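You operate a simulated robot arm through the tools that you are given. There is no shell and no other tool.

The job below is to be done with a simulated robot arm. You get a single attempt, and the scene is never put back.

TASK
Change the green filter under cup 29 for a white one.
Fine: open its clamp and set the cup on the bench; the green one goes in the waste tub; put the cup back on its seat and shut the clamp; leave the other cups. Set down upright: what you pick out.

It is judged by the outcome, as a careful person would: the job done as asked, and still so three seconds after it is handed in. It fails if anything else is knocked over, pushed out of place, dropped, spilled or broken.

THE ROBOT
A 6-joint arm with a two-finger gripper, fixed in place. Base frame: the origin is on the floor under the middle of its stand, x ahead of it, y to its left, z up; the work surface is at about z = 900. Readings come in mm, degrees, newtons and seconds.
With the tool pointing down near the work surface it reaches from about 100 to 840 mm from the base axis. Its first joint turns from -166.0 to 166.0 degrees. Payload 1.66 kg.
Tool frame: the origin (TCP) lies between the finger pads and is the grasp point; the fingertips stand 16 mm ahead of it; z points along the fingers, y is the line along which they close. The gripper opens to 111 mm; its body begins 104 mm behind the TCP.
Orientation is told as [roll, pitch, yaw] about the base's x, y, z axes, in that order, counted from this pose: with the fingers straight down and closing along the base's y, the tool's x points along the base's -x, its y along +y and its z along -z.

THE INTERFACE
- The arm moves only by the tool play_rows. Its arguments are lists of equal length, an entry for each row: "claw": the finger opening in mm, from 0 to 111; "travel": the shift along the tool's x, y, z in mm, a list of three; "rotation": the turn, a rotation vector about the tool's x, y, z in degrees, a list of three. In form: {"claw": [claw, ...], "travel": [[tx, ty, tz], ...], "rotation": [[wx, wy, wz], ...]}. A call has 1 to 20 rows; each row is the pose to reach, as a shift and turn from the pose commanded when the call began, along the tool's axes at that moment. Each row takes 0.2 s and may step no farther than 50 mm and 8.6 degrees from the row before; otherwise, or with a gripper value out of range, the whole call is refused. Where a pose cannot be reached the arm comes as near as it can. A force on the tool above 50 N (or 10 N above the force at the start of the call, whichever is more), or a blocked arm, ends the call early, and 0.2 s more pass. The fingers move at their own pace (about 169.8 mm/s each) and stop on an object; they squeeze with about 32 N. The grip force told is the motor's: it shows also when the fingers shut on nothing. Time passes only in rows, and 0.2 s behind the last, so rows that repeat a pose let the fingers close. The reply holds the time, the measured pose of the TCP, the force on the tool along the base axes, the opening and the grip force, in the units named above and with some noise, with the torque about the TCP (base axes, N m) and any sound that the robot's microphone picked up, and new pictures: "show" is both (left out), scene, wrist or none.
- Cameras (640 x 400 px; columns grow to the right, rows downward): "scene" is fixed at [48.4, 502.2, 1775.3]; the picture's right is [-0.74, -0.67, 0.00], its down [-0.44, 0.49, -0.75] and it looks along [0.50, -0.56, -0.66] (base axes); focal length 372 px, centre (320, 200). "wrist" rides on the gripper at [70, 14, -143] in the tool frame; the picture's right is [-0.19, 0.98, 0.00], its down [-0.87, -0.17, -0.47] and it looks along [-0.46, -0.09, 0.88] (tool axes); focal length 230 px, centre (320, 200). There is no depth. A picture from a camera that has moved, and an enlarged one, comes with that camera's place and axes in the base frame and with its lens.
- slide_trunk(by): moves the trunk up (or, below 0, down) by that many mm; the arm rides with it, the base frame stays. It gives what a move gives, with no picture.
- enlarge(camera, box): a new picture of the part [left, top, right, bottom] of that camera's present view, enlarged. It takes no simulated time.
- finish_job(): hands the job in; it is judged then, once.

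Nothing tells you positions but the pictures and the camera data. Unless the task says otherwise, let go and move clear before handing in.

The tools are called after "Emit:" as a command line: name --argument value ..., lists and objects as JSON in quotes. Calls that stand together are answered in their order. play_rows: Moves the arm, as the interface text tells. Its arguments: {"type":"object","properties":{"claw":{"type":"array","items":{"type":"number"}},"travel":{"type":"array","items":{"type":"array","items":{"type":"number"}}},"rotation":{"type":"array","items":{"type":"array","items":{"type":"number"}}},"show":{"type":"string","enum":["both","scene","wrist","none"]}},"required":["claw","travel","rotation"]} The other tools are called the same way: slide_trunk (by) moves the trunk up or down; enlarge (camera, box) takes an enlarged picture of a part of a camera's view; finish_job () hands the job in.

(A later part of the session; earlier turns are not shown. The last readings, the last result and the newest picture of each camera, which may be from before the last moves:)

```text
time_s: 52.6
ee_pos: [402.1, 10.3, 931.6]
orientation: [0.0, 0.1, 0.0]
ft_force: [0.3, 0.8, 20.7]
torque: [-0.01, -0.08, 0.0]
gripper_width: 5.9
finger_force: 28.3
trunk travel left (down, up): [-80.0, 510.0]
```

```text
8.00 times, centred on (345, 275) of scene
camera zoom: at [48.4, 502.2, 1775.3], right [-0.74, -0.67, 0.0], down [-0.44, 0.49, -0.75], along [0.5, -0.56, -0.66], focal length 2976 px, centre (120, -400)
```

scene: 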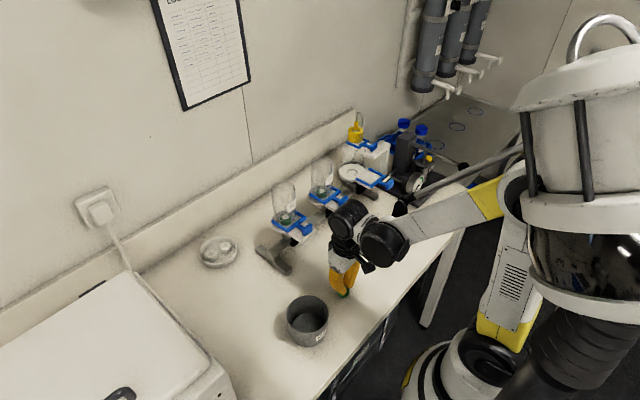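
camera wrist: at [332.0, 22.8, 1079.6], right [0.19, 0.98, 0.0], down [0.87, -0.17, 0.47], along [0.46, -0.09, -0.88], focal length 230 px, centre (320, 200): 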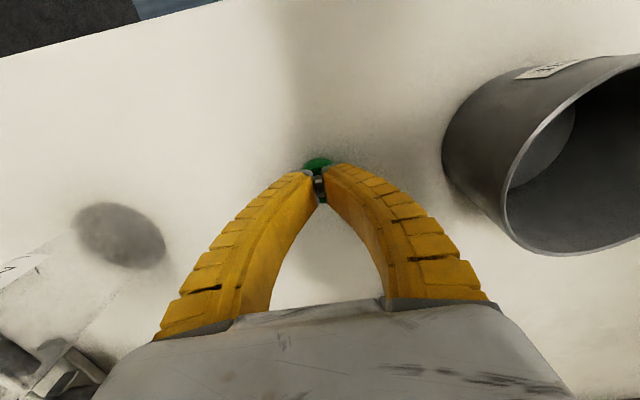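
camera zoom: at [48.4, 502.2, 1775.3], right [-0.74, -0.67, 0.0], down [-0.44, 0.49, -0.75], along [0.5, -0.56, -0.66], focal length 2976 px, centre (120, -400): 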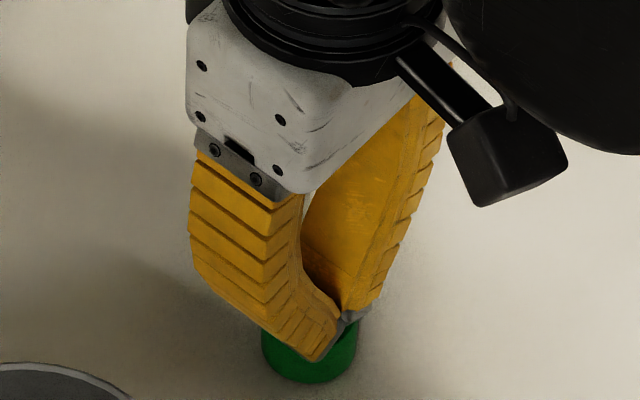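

The nub has no holding surface, so it has to be a body grip. A lighter squeeze bows the fingers out less, which would help in the tub. I'll back off, reopen, and measure the finger shape before regripping the body.

Emit:
play_rows --claw '[4, 38, 38, 38]' --travel '[[0, 0, -3], [0, 0, -3], [0, 0, -3], [0, 0, -3]]' --rotation '[[0, 0, 0], [0, 0, 0], [0, 0, 0], [0, 0, 0]]' --show "wrist"

Emit:
enlarge --camera "wrist" --box '[130, 140, 330, 345]'

Emit:
enlarge --camera "wrist" --box '[310, 140, 510, 345]'

Emit:
enlarge --camera "scene" --box '[315, 250, 375, 300]'

```text
time_s: 53.6
ee_pos: [402.9, 9.4, 933.7]
orientation: [0.0, 0.1, 0.0]
ft_force: [-0.4, 0.9, -0.5]
torque: [0.01, 0.04, 0.05]
gripper_width: 40.6
finger_force: 1.6
trunk travel left (down, up): [-80.0, 510.0]
camera wrist: at [332.3, 22.8, 1077.5], right [0.19, 0.98, 0.0], down [0.87, -0.17, 0.47], along [0.46, -0.09, -0.88], focal length 230 px, centre (320, 200)
```

wrist: 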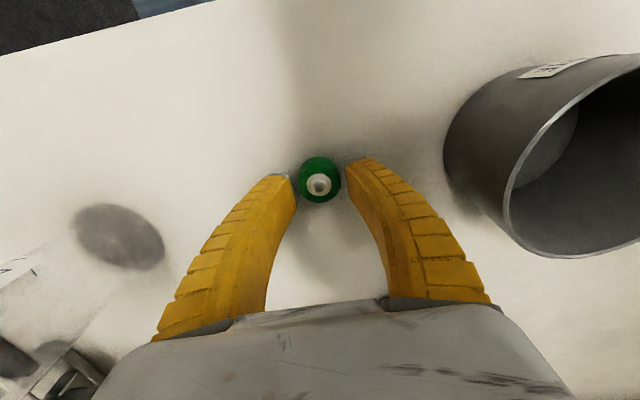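

```text
1.95 times, centred on (230, 242) of wrist
camera zoom: at [332.3, 22.8, 1077.5], right [0.19, 0.98, 0.0], down [0.87, -0.17, 0.47], along [0.46, -0.09, -0.88], focal length 449 px, centre (496, 117)
```

zoom: 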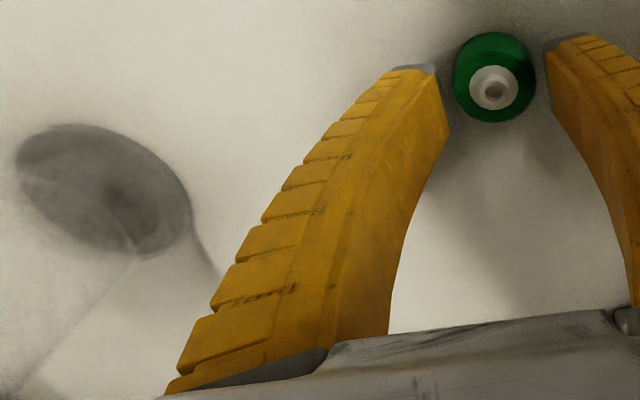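

```text
1.95 times, centred on (410, 242) of wrist
camera zoom: at [332.3, 22.8, 1077.5], right [0.19, 0.98, 0.0], down [0.87, -0.17, 0.47], along [0.46, -0.09, -0.88], focal length 449 px, centre (144, 117)
```

zoom: 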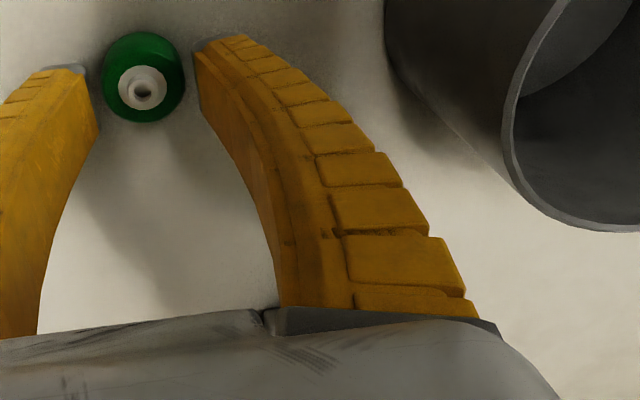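

```text
8.00 times, centred on (345, 275) of scene
camera zoom: at [48.4, 502.2, 1775.3], right [-0.74, -0.67, 0.0], down [-0.44, 0.49, -0.75], along [0.5, -0.56, -0.66], focal length 2976 px, centre (120, -400)
```

zoom: 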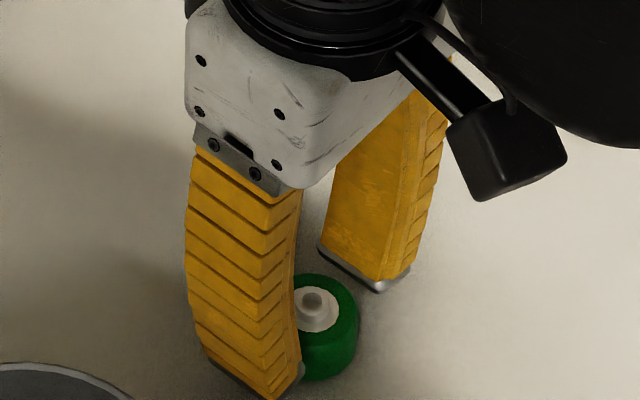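

Nothing has been disturbed. I'll regrip the green filter by the body, lift it, and measure the tub rim from above so I can lower it as deep as the fingers allow.

Emit:
play_rows --claw '[42, 42, 42, 30, 23, 23, 23]' --travel '[[0, 0.3, 2], [0, 0.3, 4], [0, 0.3, 5.5], [0, 0.3, 5.5], [0, 0.3, 5.5], [0, 0.3, 5.5], [0, 0.3, 5.5]]' --rotation '[[0, 0, 0], [0, 0, 0], [0, 0, 0], [0, 0, 0], [0, 0, 0], [0, 0, 0], [0, 0, 0]]' --show "none"

Emit:
enlarge --camera "wrist" --box '[270, 130, 370, 230]'

Emit:
enlarge --camera "scene" --box '[315, 250, 375, 300]'

```text
time_s: 55.2
ee_pos: [401.3, 9.5, 930.6]
orientation: [0.0, 0.1, 0.0]
ft_force: [0.1, 0.0, -0.1]
torque: [-0.01, -0.06, -0.01]
gripper_width: 25.9
finger_force: 3.6
trunk travel left (down, up): [-80.0, 510.0]
```

```text
4.00 times, centred on (320, 180) of wrist
camera zoom: at [331.9, 22.8, 1072.9], right [0.19, 0.98, 0.0], down [0.87, -0.17, 0.47], along [0.46, -0.09, -0.88], focal length 920 px, centre (320, 280)
```

zoom: 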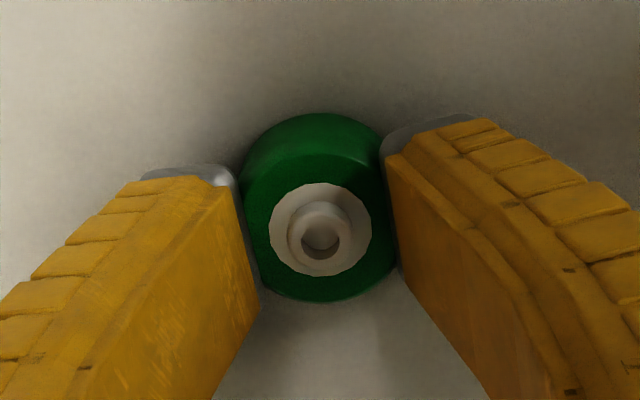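

```text
8.00 times, centred on (345, 275) of scene
camera zoom: at [48.4, 502.2, 1775.3], right [-0.74, -0.67, 0.0], down [-0.44, 0.49, -0.75], along [0.5, -0.56, -0.66], focal length 2976 px, centre (120, -400)
```

zoom: 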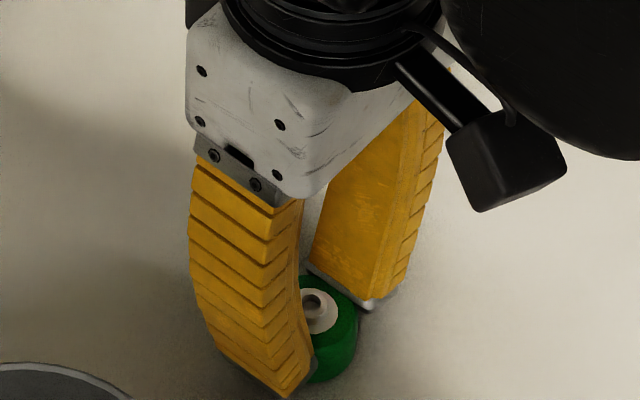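

Emit:
play_rows --claw '[19, 19, 19]' --travel '[[0, 0, 0.5], [0, 0, 0.5], [0, 0, 0.5]]' --rotation '[[0, 0, 0], [0, 0, 0], [0, 0, 0]]' --show "none"

Emit:
enlarge --camera "wrist" --box '[130, 140, 330, 345]'

Emit:
enlarge --camera "wrist" --box '[310, 140, 510, 345]'

Emit:
enlarge --camera "wrist" --box '[270, 130, 370, 230]'

```text
time_s: 56.0
ee_pos: [401.8, 10.5, 928.8]
orientation: [0.1, 0.1, 0.0]
ft_force: [1.7, -0.5, 15.0]
torque: [-0.04, 0.01, 0.01]
gripper_width: 20.2
finger_force: 31.8
trunk travel left (down, up): [-80.0, 510.0]
```

```text
1.95 times, centred on (230, 242) of wrist
camera zoom: at [331.6, 23.0, 1072.5], right [0.19, 0.98, 0.0], down [0.87, -0.17, 0.47], along [0.46, -0.09, -0.88], focal length 449 px, centre (496, 117)
```

zoom: 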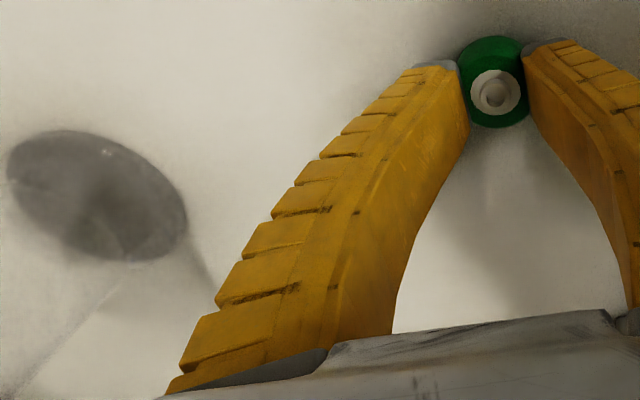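

```text
1.95 times, centred on (410, 242) of wrist
camera zoom: at [331.6, 23.0, 1072.5], right [0.19, 0.98, 0.0], down [0.87, -0.17, 0.47], along [0.46, -0.09, -0.88], focal length 449 px, centre (144, 117)
```

zoom: 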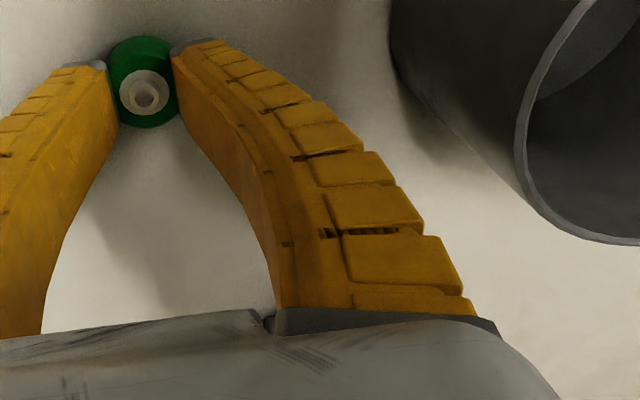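

```text
4.00 times, centred on (320, 180) of wrist
camera zoom: at [331.6, 23.0, 1072.5], right [0.19, 0.98, 0.0], down [0.87, -0.17, 0.47], along [0.46, -0.09, -0.88], focal length 920 px, centre (320, 280)
```

zoom: 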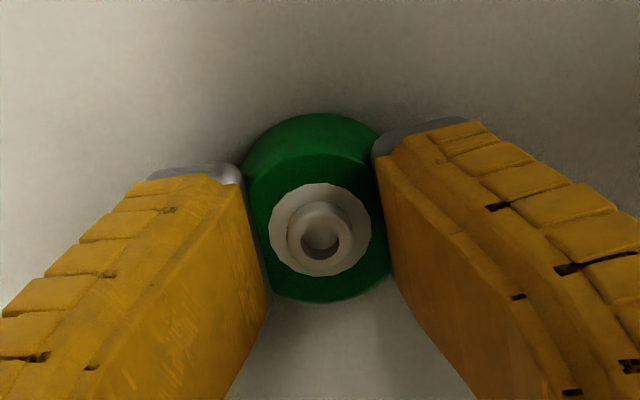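

The filter is gripped again. I'll lift it and position over the tub to measure the rim height and inner radius accurately.

Emit:
play_rows --claw '[19, 19, 19, 19, 19, 19, 19, 19, 19, 19]' --travel '[[0, 0, -4], [0, 0, -15], [0, 0, -50], [0, 0, -95], [0, 0, -135], [0, 0, -172], [1, 40, -172], [2, 85, -172], [3, 125, -172], [3, 144, -172]]' --rotation '[[0, 0, 0], [0, 0, 0], [0, 0, 0], [0, 0, 0], [0, 0, 0], [0, 0, 0], [0, 0, 0], [0, 0, 0], [0, 0, 0], [0, 0, 0]]' --show "both"

Emit:
enlarge --camera "wrist" --box '[250, 70, 390, 210]'

Emit:
enlarge --camera "scene" --box '[250, 240, 370, 370]'

```text
time_s: 58.2
ee_pos: [399.5, 153.5, 1100.3]
orientation: [-0.1, 0.1, -0.1]
ft_force: [-0.5, 0.2, 1.0]
torque: [0.02, 0.02, 0.03]
gripper_width: 22.2
finger_force: 2.2
trunk travel left (down, up): [-80.0, 510.0]
camera wrist: at [330.9, 166.4, 1243.5], right [0.19, 0.98, 0.0], down [0.87, -0.17, 0.47], along [0.46, -0.09, -0.88], focal length 230 px, centre (320, 200)
```

scene: 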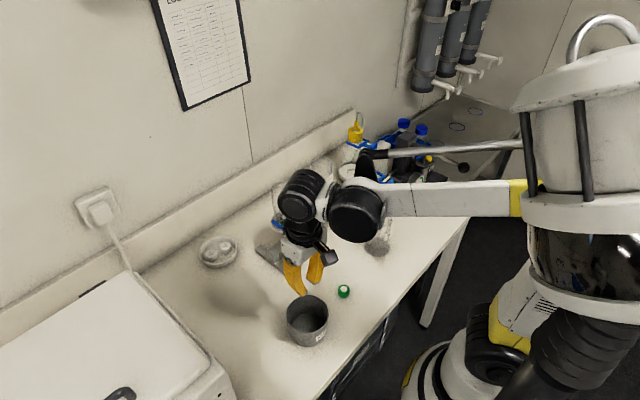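
wrist: 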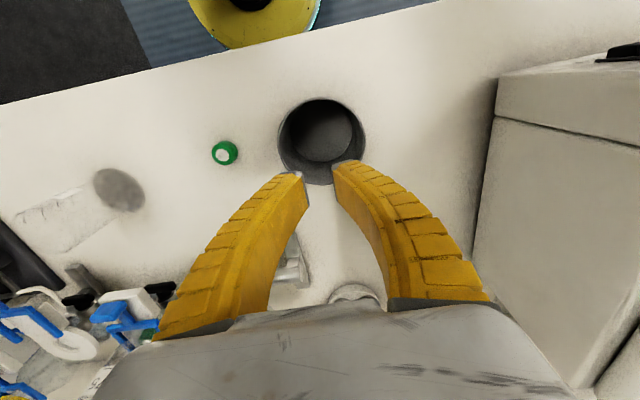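

```text
2.86 times, centred on (320, 140) of wrist
camera zoom: at [330.9, 166.4, 1243.5], right [0.19, 0.98, 0.0], down [0.87, -0.17, 0.47], along [0.46, -0.09, -0.88], focal length 657 px, centre (320, 371)
```

zoom: 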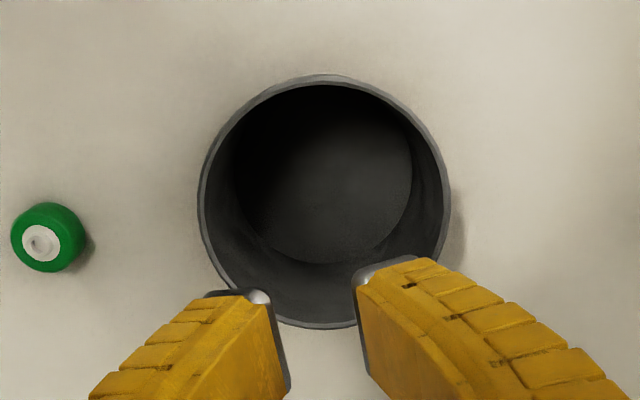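

```text
3.08 times, centred on (310, 305) of scene
camera zoom: at [48.4, 502.2, 1775.3], right [-0.74, -0.67, 0.0], down [-0.44, 0.49, -0.75], along [0.5, -0.56, -0.66], focal length 1145 px, centre (351, -123)
```

zoom: 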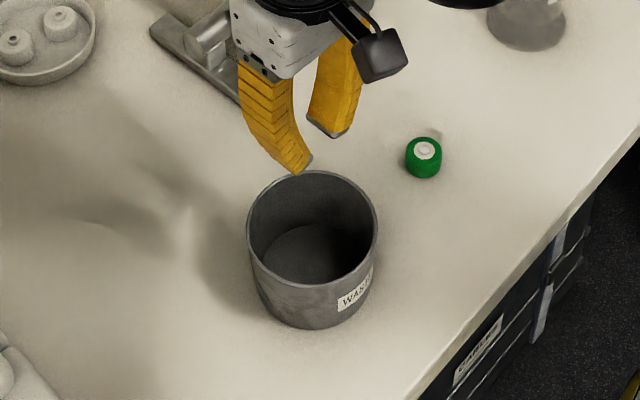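

The marginal grip let the filter stay behind, and it's still standing upright on the bench at about (401, 9), so nothing was lost. The tub rim measures z ≈ 976 with an inner radius of about 49 mm, centred near (395, 156). I'll go back and grip the filter deeper.

Emit:
play_rows --claw '[50, 50, 50, 50, 50, 50, 50]' --travel '[[0, -40, 0], [0, -85, 0], [0, -125, 0], [0, -143, 0], [0, -143, 40], [0, -143, 80], [0, -143, 112]]' --rotation '[[0, 0, 0], [0, 0, 0], [0, 0, 0], [0, 0, 0], [0, 0, 0], [0, 0, 0], [0, 0, 0]]' --show "wrist"

Emit:
enlarge --camera "wrist" --box '[270, 100, 370, 200]'

```text
time_s: 59.8
ee_pos: [399.4, 11.9, 988.2]
orientation: [0.0, 0.1, 0.0]
ft_force: [0.1, -0.8, 0.2]
torque: [0.0, 0.0, -0.01]
gripper_width: 51.9
finger_force: 1.3
trunk travel left (down, up): [-80.0, 510.0]
camera wrist: at [328.7, 25.0, 1130.9], right [0.19, 0.98, 0.0], down [0.87, -0.17, 0.47], along [0.46, -0.09, -0.88], focal length 230 px, centre (320, 200)
```

wrist: 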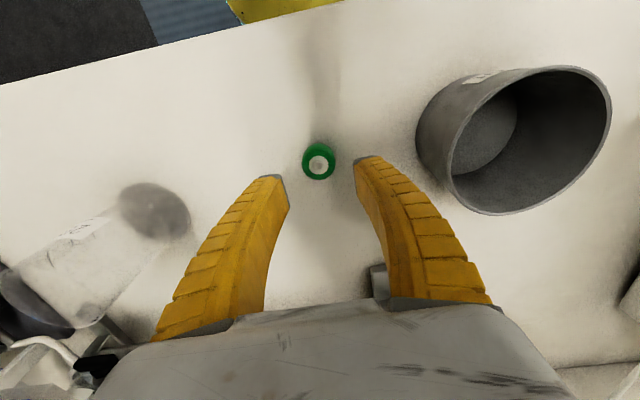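

```text
4.00 times, centred on (320, 150) of wrist
camera zoom: at [328.7, 25.0, 1130.9], right [0.19, 0.98, 0.0], down [0.87, -0.17, 0.47], along [0.46, -0.09, -0.88], focal length 920 px, centre (320, 400)
```

zoom: 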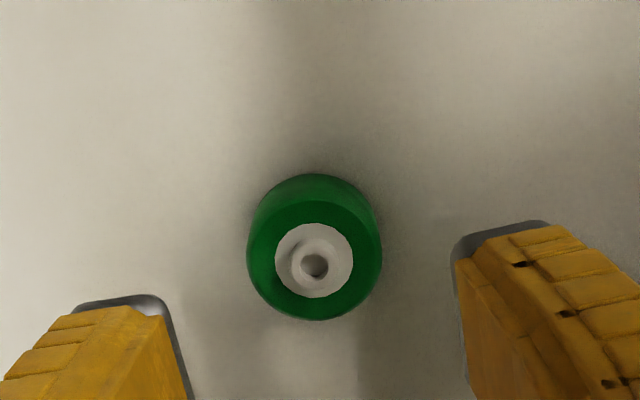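

Emit:
play_rows --claw '[50, 46, 46, 46, 46]' --travel '[[-2.5, -1.6, 20], [-2.5, -1.6, 40], [-2.5, -1.6, 55], [-2.5, -1.6, 60], [-2.5, -1.6, 62.5]]' --rotation '[[0, 0, 0], [0, 0, 0], [0, 0, 0], [0, 0, 0], [0, 0, 0]]' --show "none"

Emit:
enlarge --camera "wrist" --box '[270, 130, 370, 230]'

Emit:
enlarge --camera "scene" --box '[315, 250, 375, 300]'

```text
time_s: 61.0
ee_pos: [401.2, 10.0, 925.6]
orientation: [0.0, 0.1, 0.0]
ft_force: [-0.2, 1.2, 0.4]
torque: [-0.02, -0.02, 0.0]
gripper_width: 48.4
finger_force: 1.9
trunk travel left (down, up): [-80.0, 510.0]
```

```text
4.00 times, centred on (320, 180) of wrist
camera zoom: at [331.5, 22.7, 1068.4], right [0.19, 0.98, 0.0], down [0.87, -0.17, 0.47], along [0.46, -0.09, -0.88], focal length 920 px, centre (320, 280)
```

zoom: 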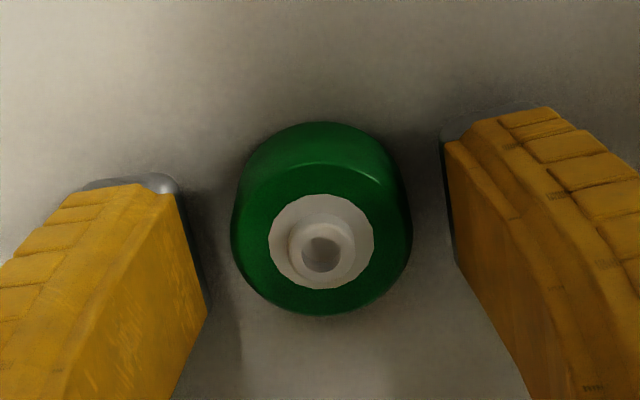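

```text
8.00 times, centred on (345, 275) of scene
camera zoom: at [48.4, 502.2, 1775.3], right [-0.74, -0.67, 0.0], down [-0.44, 0.49, -0.75], along [0.5, -0.56, -0.66], focal length 2976 px, centre (120, -400)
```

zoom: 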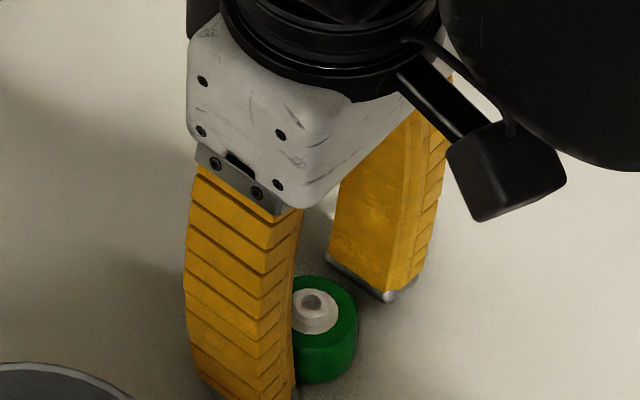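

Emit:
play_rows --claw '[34, 26, 19, 19, 19, 19]' --travel '[[0, 0, 0], [0, 0, 0], [0, 0, 0], [0, 0, 0], [0, 0, 0], [0, 0, -6]]' --rotation '[[0, 0, 0], [0, 0, 0], [0, 0, 0], [0, 0, 0], [0, 0, 0], [0, 0, 0]]' --show "none"

Emit:
enlarge --camera "wrist" --box '[270, 130, 370, 230]'

Emit:
enlarge --camera "scene" --box '[315, 250, 375, 300]'

```text
time_s: 62.4
ee_pos: [401.3, 8.7, 931.2]
orientation: [0.0, 0.1, -0.1]
ft_force: [0.1, 0.1, 0.0]
torque: [0.0, 0.02, -0.01]
gripper_width: 21.7
finger_force: 32.1
trunk travel left (down, up): [-80.0, 510.0]
```

```text
4.00 times, centred on (320, 180) of wrist
camera zoom: at [331.5, 22.7, 1075.4], right [0.19, 0.98, 0.0], down [0.87, -0.17, 0.47], along [0.46, -0.09, -0.88], focal length 920 px, centre (320, 280)
```

zoom: 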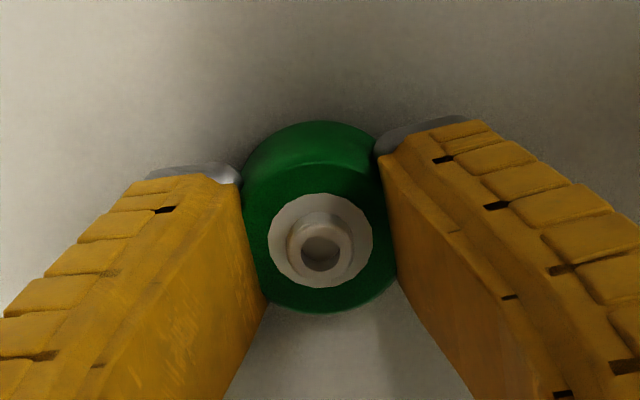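

```text
8.00 times, centred on (345, 275) of scene
camera zoom: at [48.4, 502.2, 1775.3], right [-0.74, -0.67, 0.0], down [-0.44, 0.49, -0.75], along [0.5, -0.56, -0.66], focal length 2976 px, centre (120, -400)
```

zoom: 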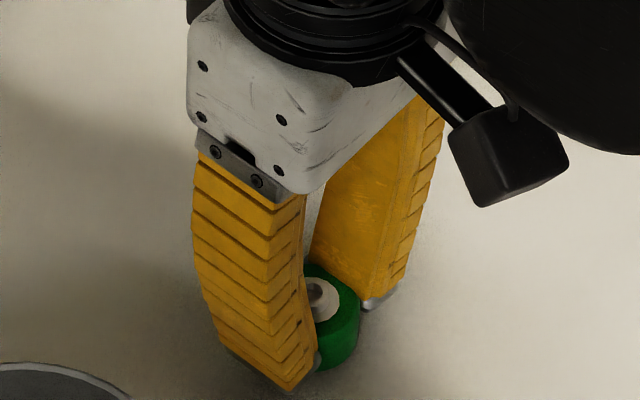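

The filter came up this time. I'll carry it over the tub centre and check again.

Emit:
play_rows --claw '[19, 19, 19, 19, 19, 19, 19, 19, 19, 19]' --travel '[[0, 0, -35], [0, 0, -75], [0, 0, -115], [0, 0, -140], [2, 30, -140], [3, 65, -140], [5, 100, -140], [6, 130, -140], [6.5, 143, -140], [6.5, 147, -140]]' --rotation '[[0, 0, 0], [0, 0, 0], [0, 0, 0], [0, 0, 0], [0, 0, 0], [0, 0, 0], [0, 0, 0], [0, 0, 0], [0, 0, 0], [0, 0, 0]]' --show "both"

Emit:
enlarge --camera "wrist" --box '[250, 80, 390, 220]'

Emit:
enlarge --camera "scene" --box '[250, 240, 370, 370]'

```text
time_s: 64.6
ee_pos: [395.5, 156.9, 1072.8]
orientation: [-0.1, 0.2, -0.1]
ft_force: [-0.2, -0.4, -0.7]
torque: [0.02, 0.02, 0.04]
gripper_width: 19.7
finger_force: 32.2
trunk travel left (down, up): [-80.0, 510.0]
camera wrist: at [325.2, 169.2, 1216.1], right [0.19, 0.98, 0.0], down [0.87, -0.17, 0.47], along [0.46, -0.09, -0.88], focal length 230 px, centre (320, 200)
```

scene: 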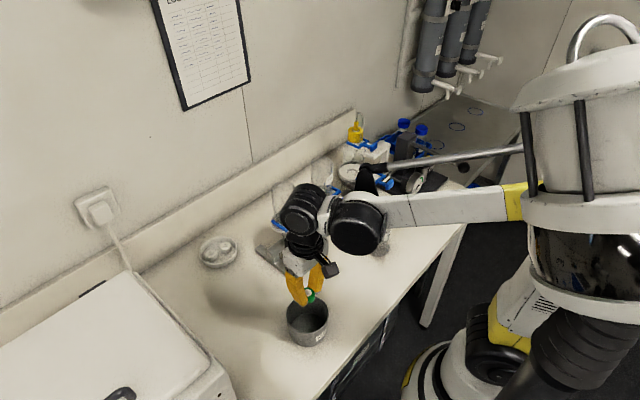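
wrist: 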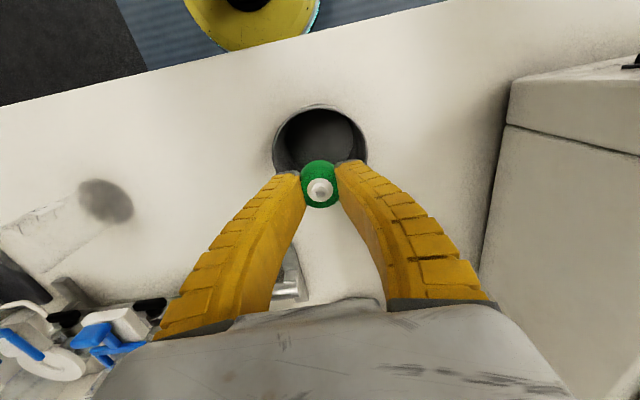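

```text
2.86 times, centred on (320, 150) of wrist
camera zoom: at [325.2, 169.2, 1216.1], right [0.19, 0.98, 0.0], down [0.87, -0.17, 0.47], along [0.46, -0.09, -0.88], focal length 657 px, centre (320, 343)
```

zoom: 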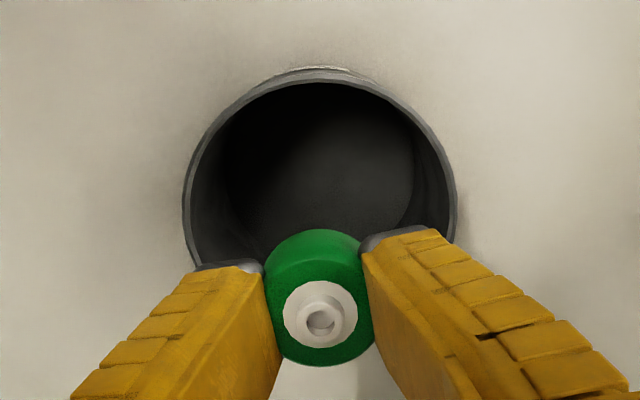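

```text
3.08 times, centred on (310, 305) of scene
camera zoom: at [48.4, 502.2, 1775.3], right [-0.74, -0.67, 0.0], down [-0.44, 0.49, -0.75], along [0.5, -0.56, -0.66], focal length 1145 px, centre (351, -123)
```

zoom: 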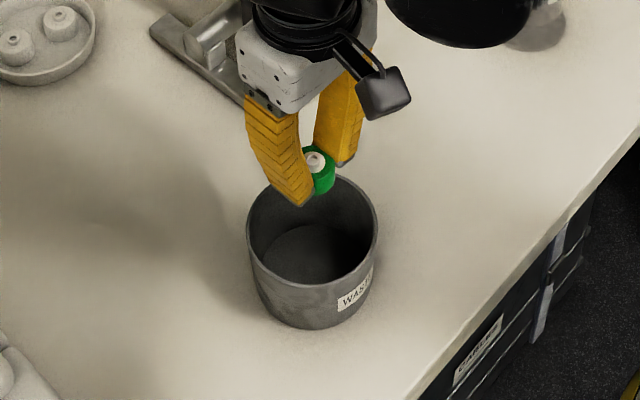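

The tub is centred within about 2 mm. I'll apply the small correction and lower into it in stages, watching for contact.

Emit:
play_rows --claw '[19, 19, 19, 19]' --travel '[[1.7, 0.5, 30], [1.7, 0.5, 60], [1.7, 0.5, 80], [1.7, 0.5, 92]]' --rotation '[[0, 0, 0], [0, 0, 0], [0, 0, 0], [0, 0, 0]]' --show "both"

Emit:
enlarge --camera "wrist" --box '[220, 80, 420, 260]'

Emit:
enlarge --camera "scene" --box '[260, 260, 360, 360]'

```text
time_s: 65.6
ee_pos: [392.5, 157.0, 980.5]
orientation: [0.0, 0.1, 0.0]
ft_force: [1.0, -0.3, -0.8]
torque: [0.02, 0.01, -0.03]
gripper_width: 22.1
finger_force: 31.7
trunk travel left (down, up): [-80.0, 510.0]
camera wrist: at [323.2, 169.3, 1123.6], right [0.19, 0.98, 0.0], down [0.87, -0.17, 0.47], along [0.46, -0.09, -0.88], focal length 230 px, centre (320, 200)
```

scene: 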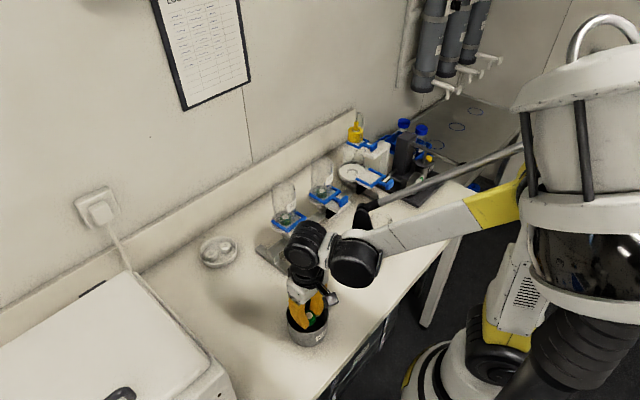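
wrist: 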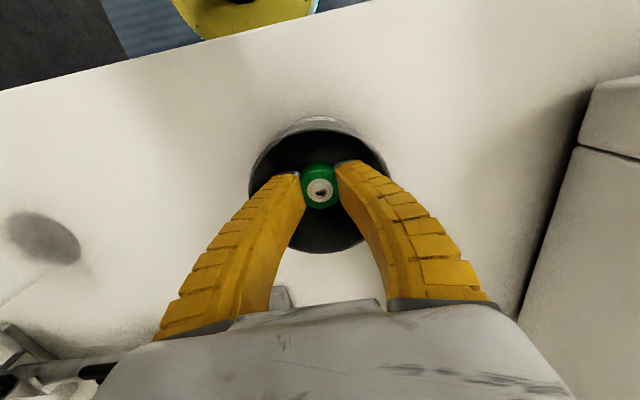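

```text
2.22 times, centred on (320, 170) of wrist
camera zoom: at [323.2, 169.3, 1123.6], right [0.19, 0.98, 0.0], down [0.87, -0.17, 0.47], along [0.46, -0.09, -0.88], focal length 511 px, centre (320, 267)
```

zoom: 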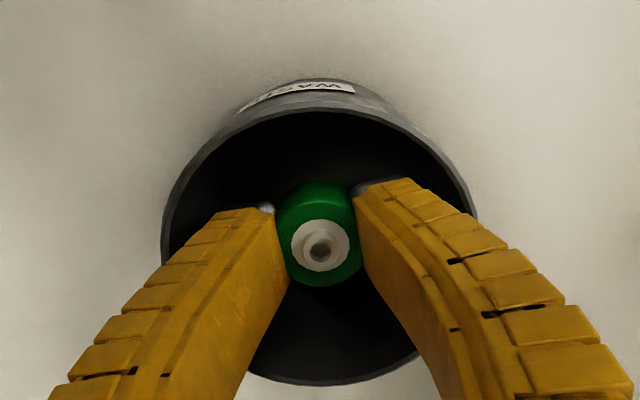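

```text
4.00 times, centred on (310, 310) of scene
camera zoom: at [48.4, 502.2, 1775.3], right [-0.74, -0.67, 0.0], down [-0.44, 0.49, -0.75], along [0.5, -0.56, -0.66], focal length 1488 px, centre (360, -240)
```

zoom: 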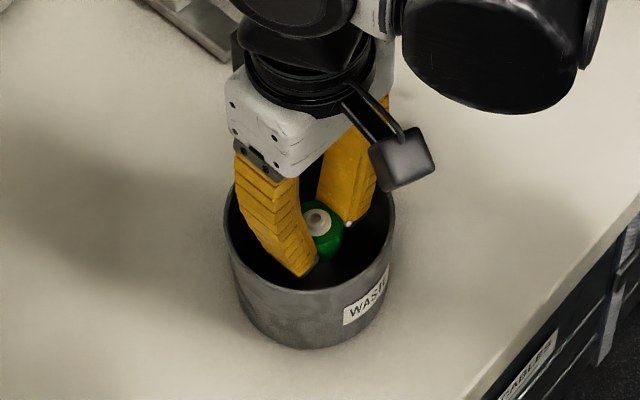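

The perspective-corrected estimate says I'm about 3 mm short of the tub centre in x. I'll correct that and continue down slowly to about z = 958.

Emit:
play_rows --claw '[19, 19, 19, 19, 19]' --travel '[[-3.3, -0.5, 0], [-3.3, -0.5, 8], [-3.3, -0.5, 14], [-3.3, -0.5, 19], [-3.3, -0.5, 22]]' --rotation '[[0, 0, 0], [0, 0, 0], [0, 0, 0], [0, 0, 0], [0, 0, 0]]' --show "wrist"

Emit:
enlarge --camera "wrist" --box '[200, 90, 440, 290]'

Emit:
enlarge --camera "scene" --box '[270, 270, 350, 350]'

```text
time_s: 66.8
ee_pos: [396.2, 157.1, 958.9]
orientation: [0.0, 0.1, 0.0]
ft_force: [-0.4, 0.4, -0.4]
torque: [0.01, -0.03, -0.01]
gripper_width: 20.6
finger_force: 32.2
trunk travel left (down, up): [-80.0, 510.0]
camera wrist: at [326.9, 169.0, 1101.8], right [0.19, 0.98, 0.0], down [0.87, -0.17, 0.47], along [0.46, -0.09, -0.88], focal length 230 px, centre (320, 200)
```

wrist: 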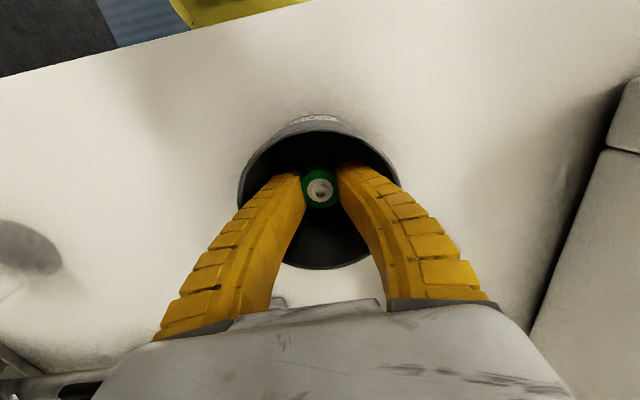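

```text
2.00 times, centred on (320, 190) of wrist
camera zoom: at [326.9, 169.0, 1101.8], right [0.19, 0.98, 0.0], down [0.87, -0.17, 0.47], along [0.46, -0.09, -0.88], focal length 460 px, centre (320, 220)
```

zoom: 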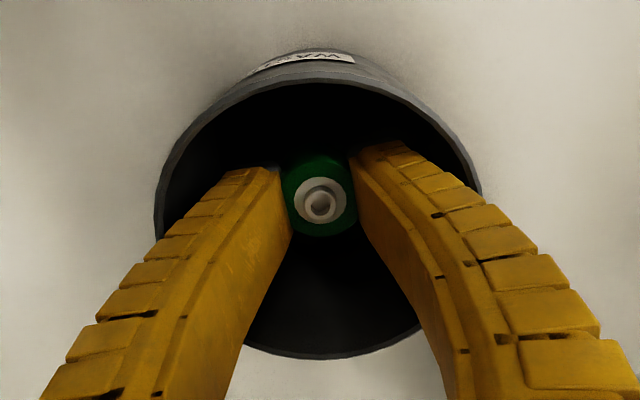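

```text
5.00 times, centred on (310, 310) of scene
camera zoom: at [48.4, 502.2, 1775.3], right [-0.74, -0.67, 0.0], down [-0.44, 0.49, -0.75], along [0.5, -0.56, -0.66], focal length 1860 px, centre (370, -350)
```

zoom: 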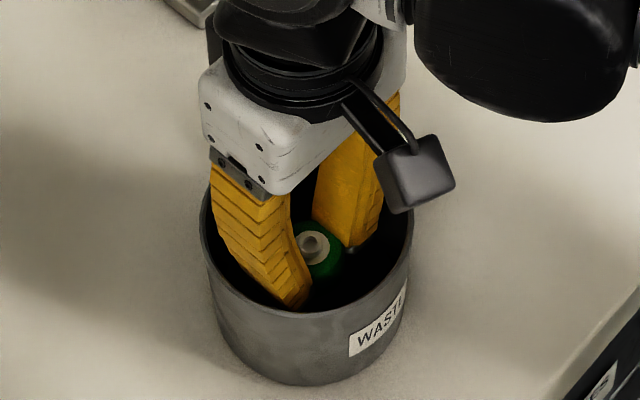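

No contact and about 5 mm of clearance each side. I'll go a few millimetres lower and release the filter gradually.

Emit:
play_rows --claw '[19, 19, 22, 24, 25.5, 27, 28.5, 30]' --travel '[[0, 0, 2], [0, 0, 4.5], [0, 0, 4.5], [0, 0, 4.5], [0, 0, 4.5], [0, 0, 4.5], [0, 0, 4.5], [0, 0, 4.5]]' --rotation '[[0, 0, 0], [0, 0, 0], [0, 0, 0], [0, 0, 0], [0, 0, 0], [0, 0, 0], [0, 0, 0], [0, 0, 0]]' --show "wrist"

Emit:
enlarge --camera "wrist" --box '[200, 90, 440, 290]'

Emit:
enlarge --camera "scene" --box '[270, 270, 350, 350]'

```text
time_s: 68.6
ee_pos: [396.1, 156.0, 953.6]
orientation: [0.0, 0.1, -0.1]
ft_force: [0.3, -0.3, -0.5]
torque: [0.0, 0.01, -0.02]
gripper_width: 32.5
finger_force: 1.9
trunk travel left (down, up): [-80.0, 510.0]
camera wrist: at [326.5, 169.4, 1096.9], right [0.19, 0.98, 0.0], down [0.87, -0.17, 0.47], along [0.46, -0.09, -0.88], focal length 230 px, centre (320, 200)
```

wrist: 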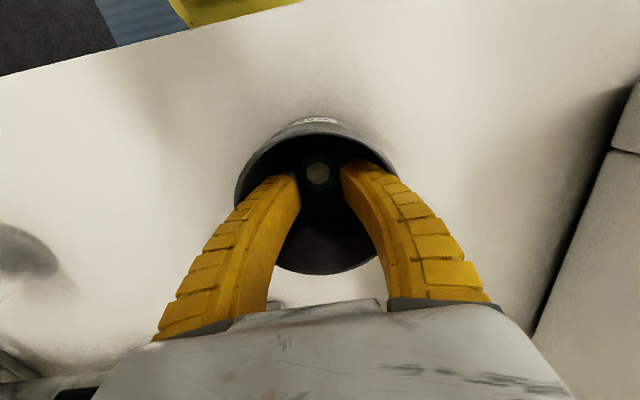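

```text
2.00 times, centred on (320, 190) of wrist
camera zoom: at [326.5, 169.4, 1096.9], right [0.19, 0.98, 0.0], down [0.87, -0.17, 0.47], along [0.46, -0.09, -0.88], focal length 460 px, centre (320, 220)
```

zoom: 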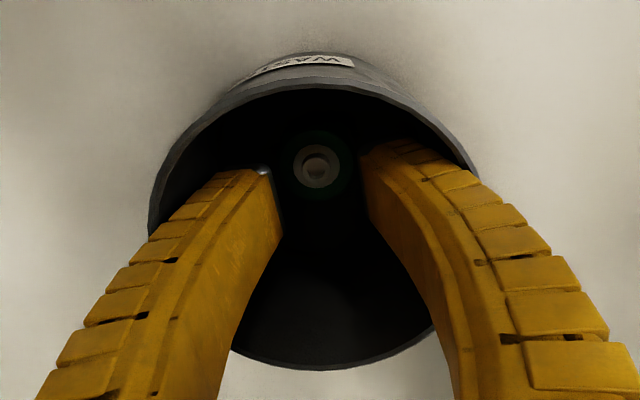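

```text
5.00 times, centred on (310, 310) of scene
camera zoom: at [48.4, 502.2, 1775.3], right [-0.74, -0.67, 0.0], down [-0.44, 0.49, -0.75], along [0.5, -0.56, -0.66], focal length 1860 px, centre (370, -350)
```

zoom: 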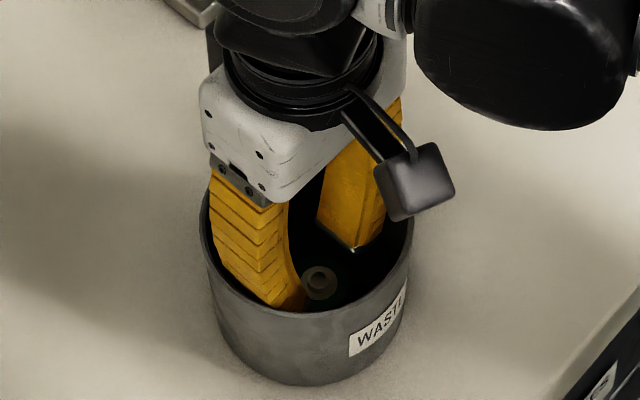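

The green filter landed upright in the tub, with its white ring and nub facing up. I'll rise straight out and confirm.

Emit:
play_rows --claw '[30, 30, 30, 30, 30, 30, 30]' --travel '[[0, 0, -10], [0, 0, -25], [0, 0, -45], [0, 0, -75], [0, 0, -115], [0, 0, -160], [0, 0, -200]]' --rotation '[[0, 0, 0], [0, 0, 0], [0, 0, 0], [0, 0, 0], [0, 0, 0], [0, 0, 0], [0, 0, 0]]' --show "both"

Emit:
enlarge --camera "wrist" --box '[250, 60, 390, 200]'

Emit:
enlarge --camera "scene" --box '[270, 270, 350, 350]'

Emit:
enlarge --camera "wrist" --box '[280, 220, 420, 320]'

```text
time_s: 70.2
ee_pos: [396.8, 156.2, 1154.2]
orientation: [0.0, 0.0, 0.0]
ft_force: [0.3, 0.3, -0.9]
torque: [0.01, 0.02, 0.01]
gripper_width: 32.9
finger_force: 2.0
trunk travel left (down, up): [-80.0, 510.0]
camera wrist: at [328.6, 168.7, 1298.2], right [0.19, 0.98, 0.0], down [0.87, -0.17, 0.47], along [0.46, -0.09, -0.88], focal length 230 px, centre (320, 200)
```

scene: 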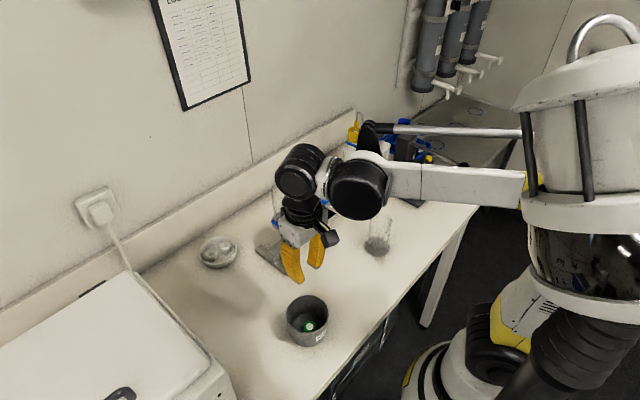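
wrist: 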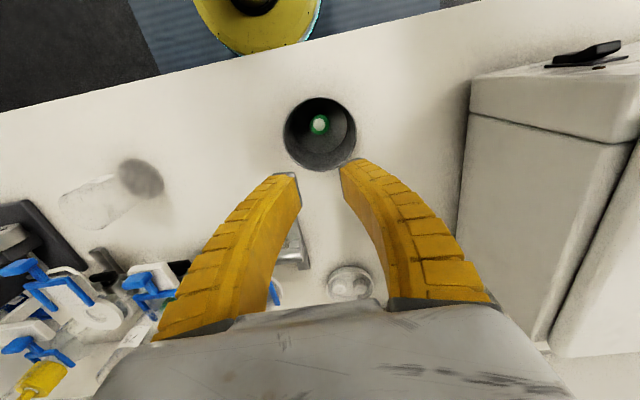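

```text
2.86 times, centred on (320, 130) of wrist
camera zoom: at [328.6, 168.7, 1298.2], right [0.19, 0.98, 0.0], down [0.87, -0.17, 0.47], along [0.46, -0.09, -0.88], focal length 657 px, centre (320, 400)
```

zoom: 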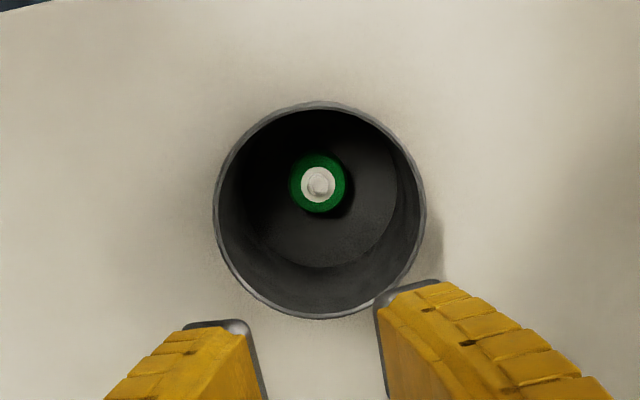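

```text
5.00 times, centred on (310, 310) of scene
camera zoom: at [48.4, 502.2, 1775.3], right [-0.74, -0.67, 0.0], down [-0.44, 0.49, -0.75], along [0.5, -0.56, -0.66], focal length 1860 px, centre (370, -350)
```

zoom: 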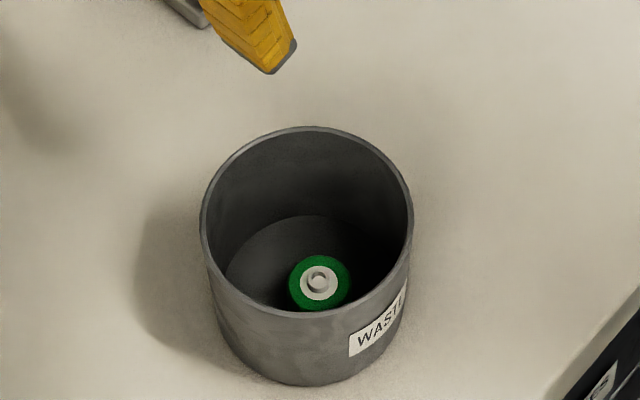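

```text
4.00 times, centred on (350, 270) of wrist
camera zoom: at [328.6, 168.7, 1298.2], right [0.19, 0.98, 0.0], down [0.87, -0.17, 0.47], along [0.46, -0.09, -0.88], focal length 920 px, centre (200, -80)
```

zoom: 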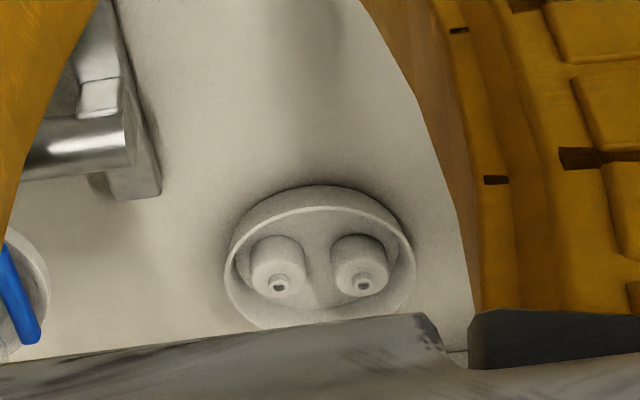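

The green filter is upright in the waste tub. The dish with two white filters is centred near (772, 155), with filters at about (768, 131) and (777, 179). I'll go above it with the gripper turned about -79°, so the fingers close across the line joining the filters.

Emit:
play_rows --claw '[50, 50, 50, 50, 50, 50, 50, 50, 50, 50, 50, 50]' --travel '[[-25, -1, 5], [-55, -3, 15], [-87, -5, 25], [-120, -7, 35], [-153, -9, 45], [-186, -11, 52], [-219, -13, 60], [-252, -15, 65], [-285, -16, 70], [-315, -16, 74], [-342, -16, 74], [-355, -16, 74]]' --rotation '[[0, 0, -6], [0, 0, -13], [0, 0, -20], [0, 0, -27], [0, 0, -34], [0, 0, -41], [0, 0, -48], [0, 0, -55], [0, 0, -62], [0, 0, -69], [0, 0, -75], [0, 0, -79.4]]' --show "both"

Emit:
enlarge --camera "wrist" --box '[220, 60, 420, 220]'

Emit:
enlarge --camera "scene" --box '[160, 160, 290, 290]'

```text
time_s: 72.8
ee_pos: [752.5, 140.2, 1077.8]
orientation: [0.1, 0.0, 79.5]
ft_force: [-0.1, 0.1, 0.1]
torque: [-0.04, 0.02, 0.01]
gripper_width: 52.3
finger_force: 0.7
trunk travel left (down, up): [-80.0, 510.0]
camera wrist: at [726.9, 74.3, 1221.8], right [-0.93, 0.37, 0.0], down [0.32, 0.82, 0.47], along [0.17, 0.44, -0.88], focal length 230 px, centre (320, 200)
```

scene: 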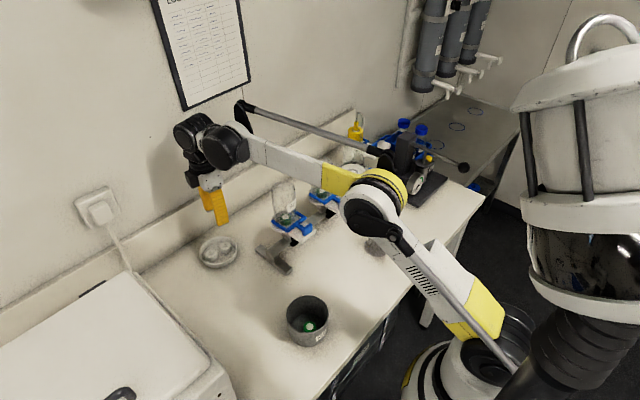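
wrist: 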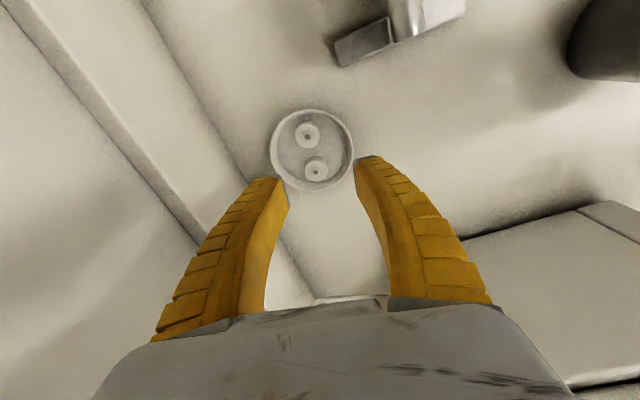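

```text
2.50 times, centred on (320, 140) of wrist
camera zoom: at [726.9, 74.3, 1221.8], right [-0.93, 0.37, 0.0], down [0.32, 0.82, 0.47], along [0.17, 0.44, -0.88], focal length 575 px, centre (320, 350)
```

zoom: 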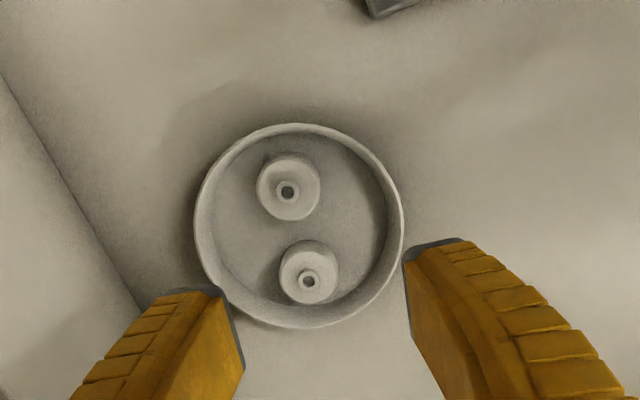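

```text
3.08 times, centred on (225, 225) of scene
camera zoom: at [48.4, 502.2, 1775.3], right [-0.74, -0.67, 0.0], down [-0.44, 0.49, -0.75], along [0.5, -0.56, -0.66], focal length 1145 px, centre (612, 123)
```

zoom: 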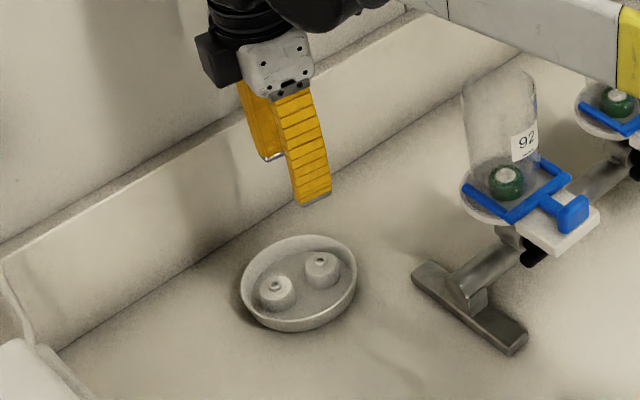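

I now have good positions: filter A at (766.6, 129.7) and B at (775.8, 179.7). I'll take A, and offset the fingers 4 mm toward the dish centre so the tips clear the dish wall. First I'll move above it and verify.

Emit:
play_rows --claw '[40, 34, 32, 32]' --travel '[[2, -7, 15], [4.2, -14.8, 35], [4.2, -14.8, 60], [4.2, -14.8, 79]]' --rotation '[[0, 0, 0], [0, 0, 0], [0, 0, 0], [0, 0, 0]]' --show "both"

Emit:
enlarge --camera "wrist" --box '[240, 80, 400, 220]'

Emit:
enlarge --camera "scene" --box '[180, 190, 270, 280]'

```text
time_s: 73.8
ee_pos: [765.8, 133.7, 999.7]
orientation: [0.1, -0.1, 79.4]
ft_force: [-1.2, -0.6, -0.5]
torque: [0.02, -0.01, -0.02]
gripper_width: 34.8
finger_force: 2.4
trunk travel left (down, up): [-80.0, 510.0]
camera wrist: at [739.6, 66.7, 1143.0], right [-0.93, 0.37, 0.0], down [0.32, 0.82, 0.47], along [0.17, 0.44, -0.88], focal length 230 px, centre (320, 200)
```

scene: 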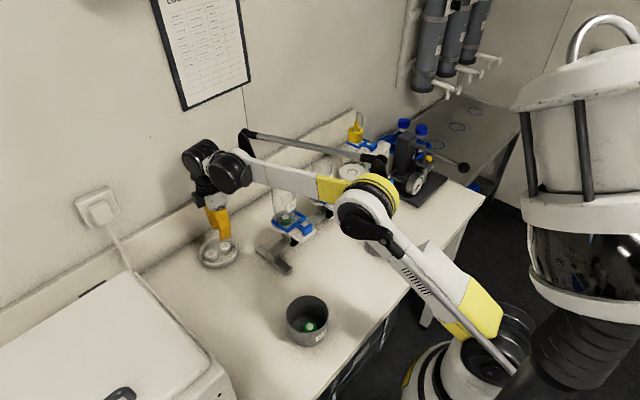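
wrist: 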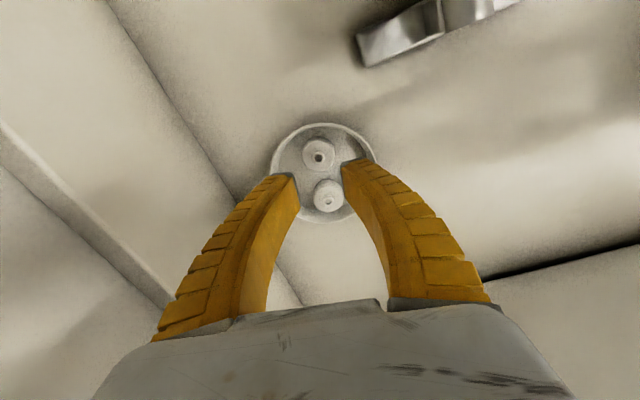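

```text
2.86 times, centred on (320, 150) of wrist
camera zoom: at [739.6, 66.7, 1143.0], right [-0.93, 0.37, 0.0], down [0.32, 0.82, 0.47], along [0.17, 0.44, -0.88], focal length 657 px, centre (320, 343)
```

zoom: 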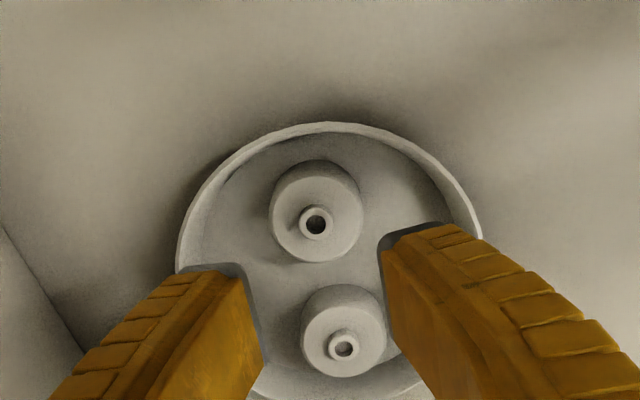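

```text
4.44 times, centred on (225, 235) of scene
camera zoom: at [48.4, 502.2, 1775.3], right [-0.74, -0.67, 0.0], down [-0.44, 0.49, -0.75], along [0.5, -0.56, -0.66], focal length 1653 px, centre (742, 44)
```

zoom: 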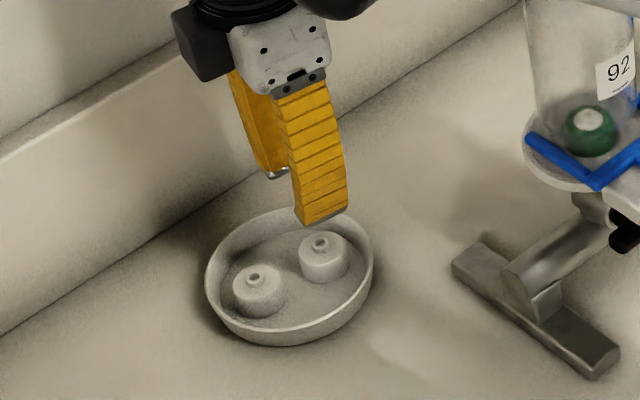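

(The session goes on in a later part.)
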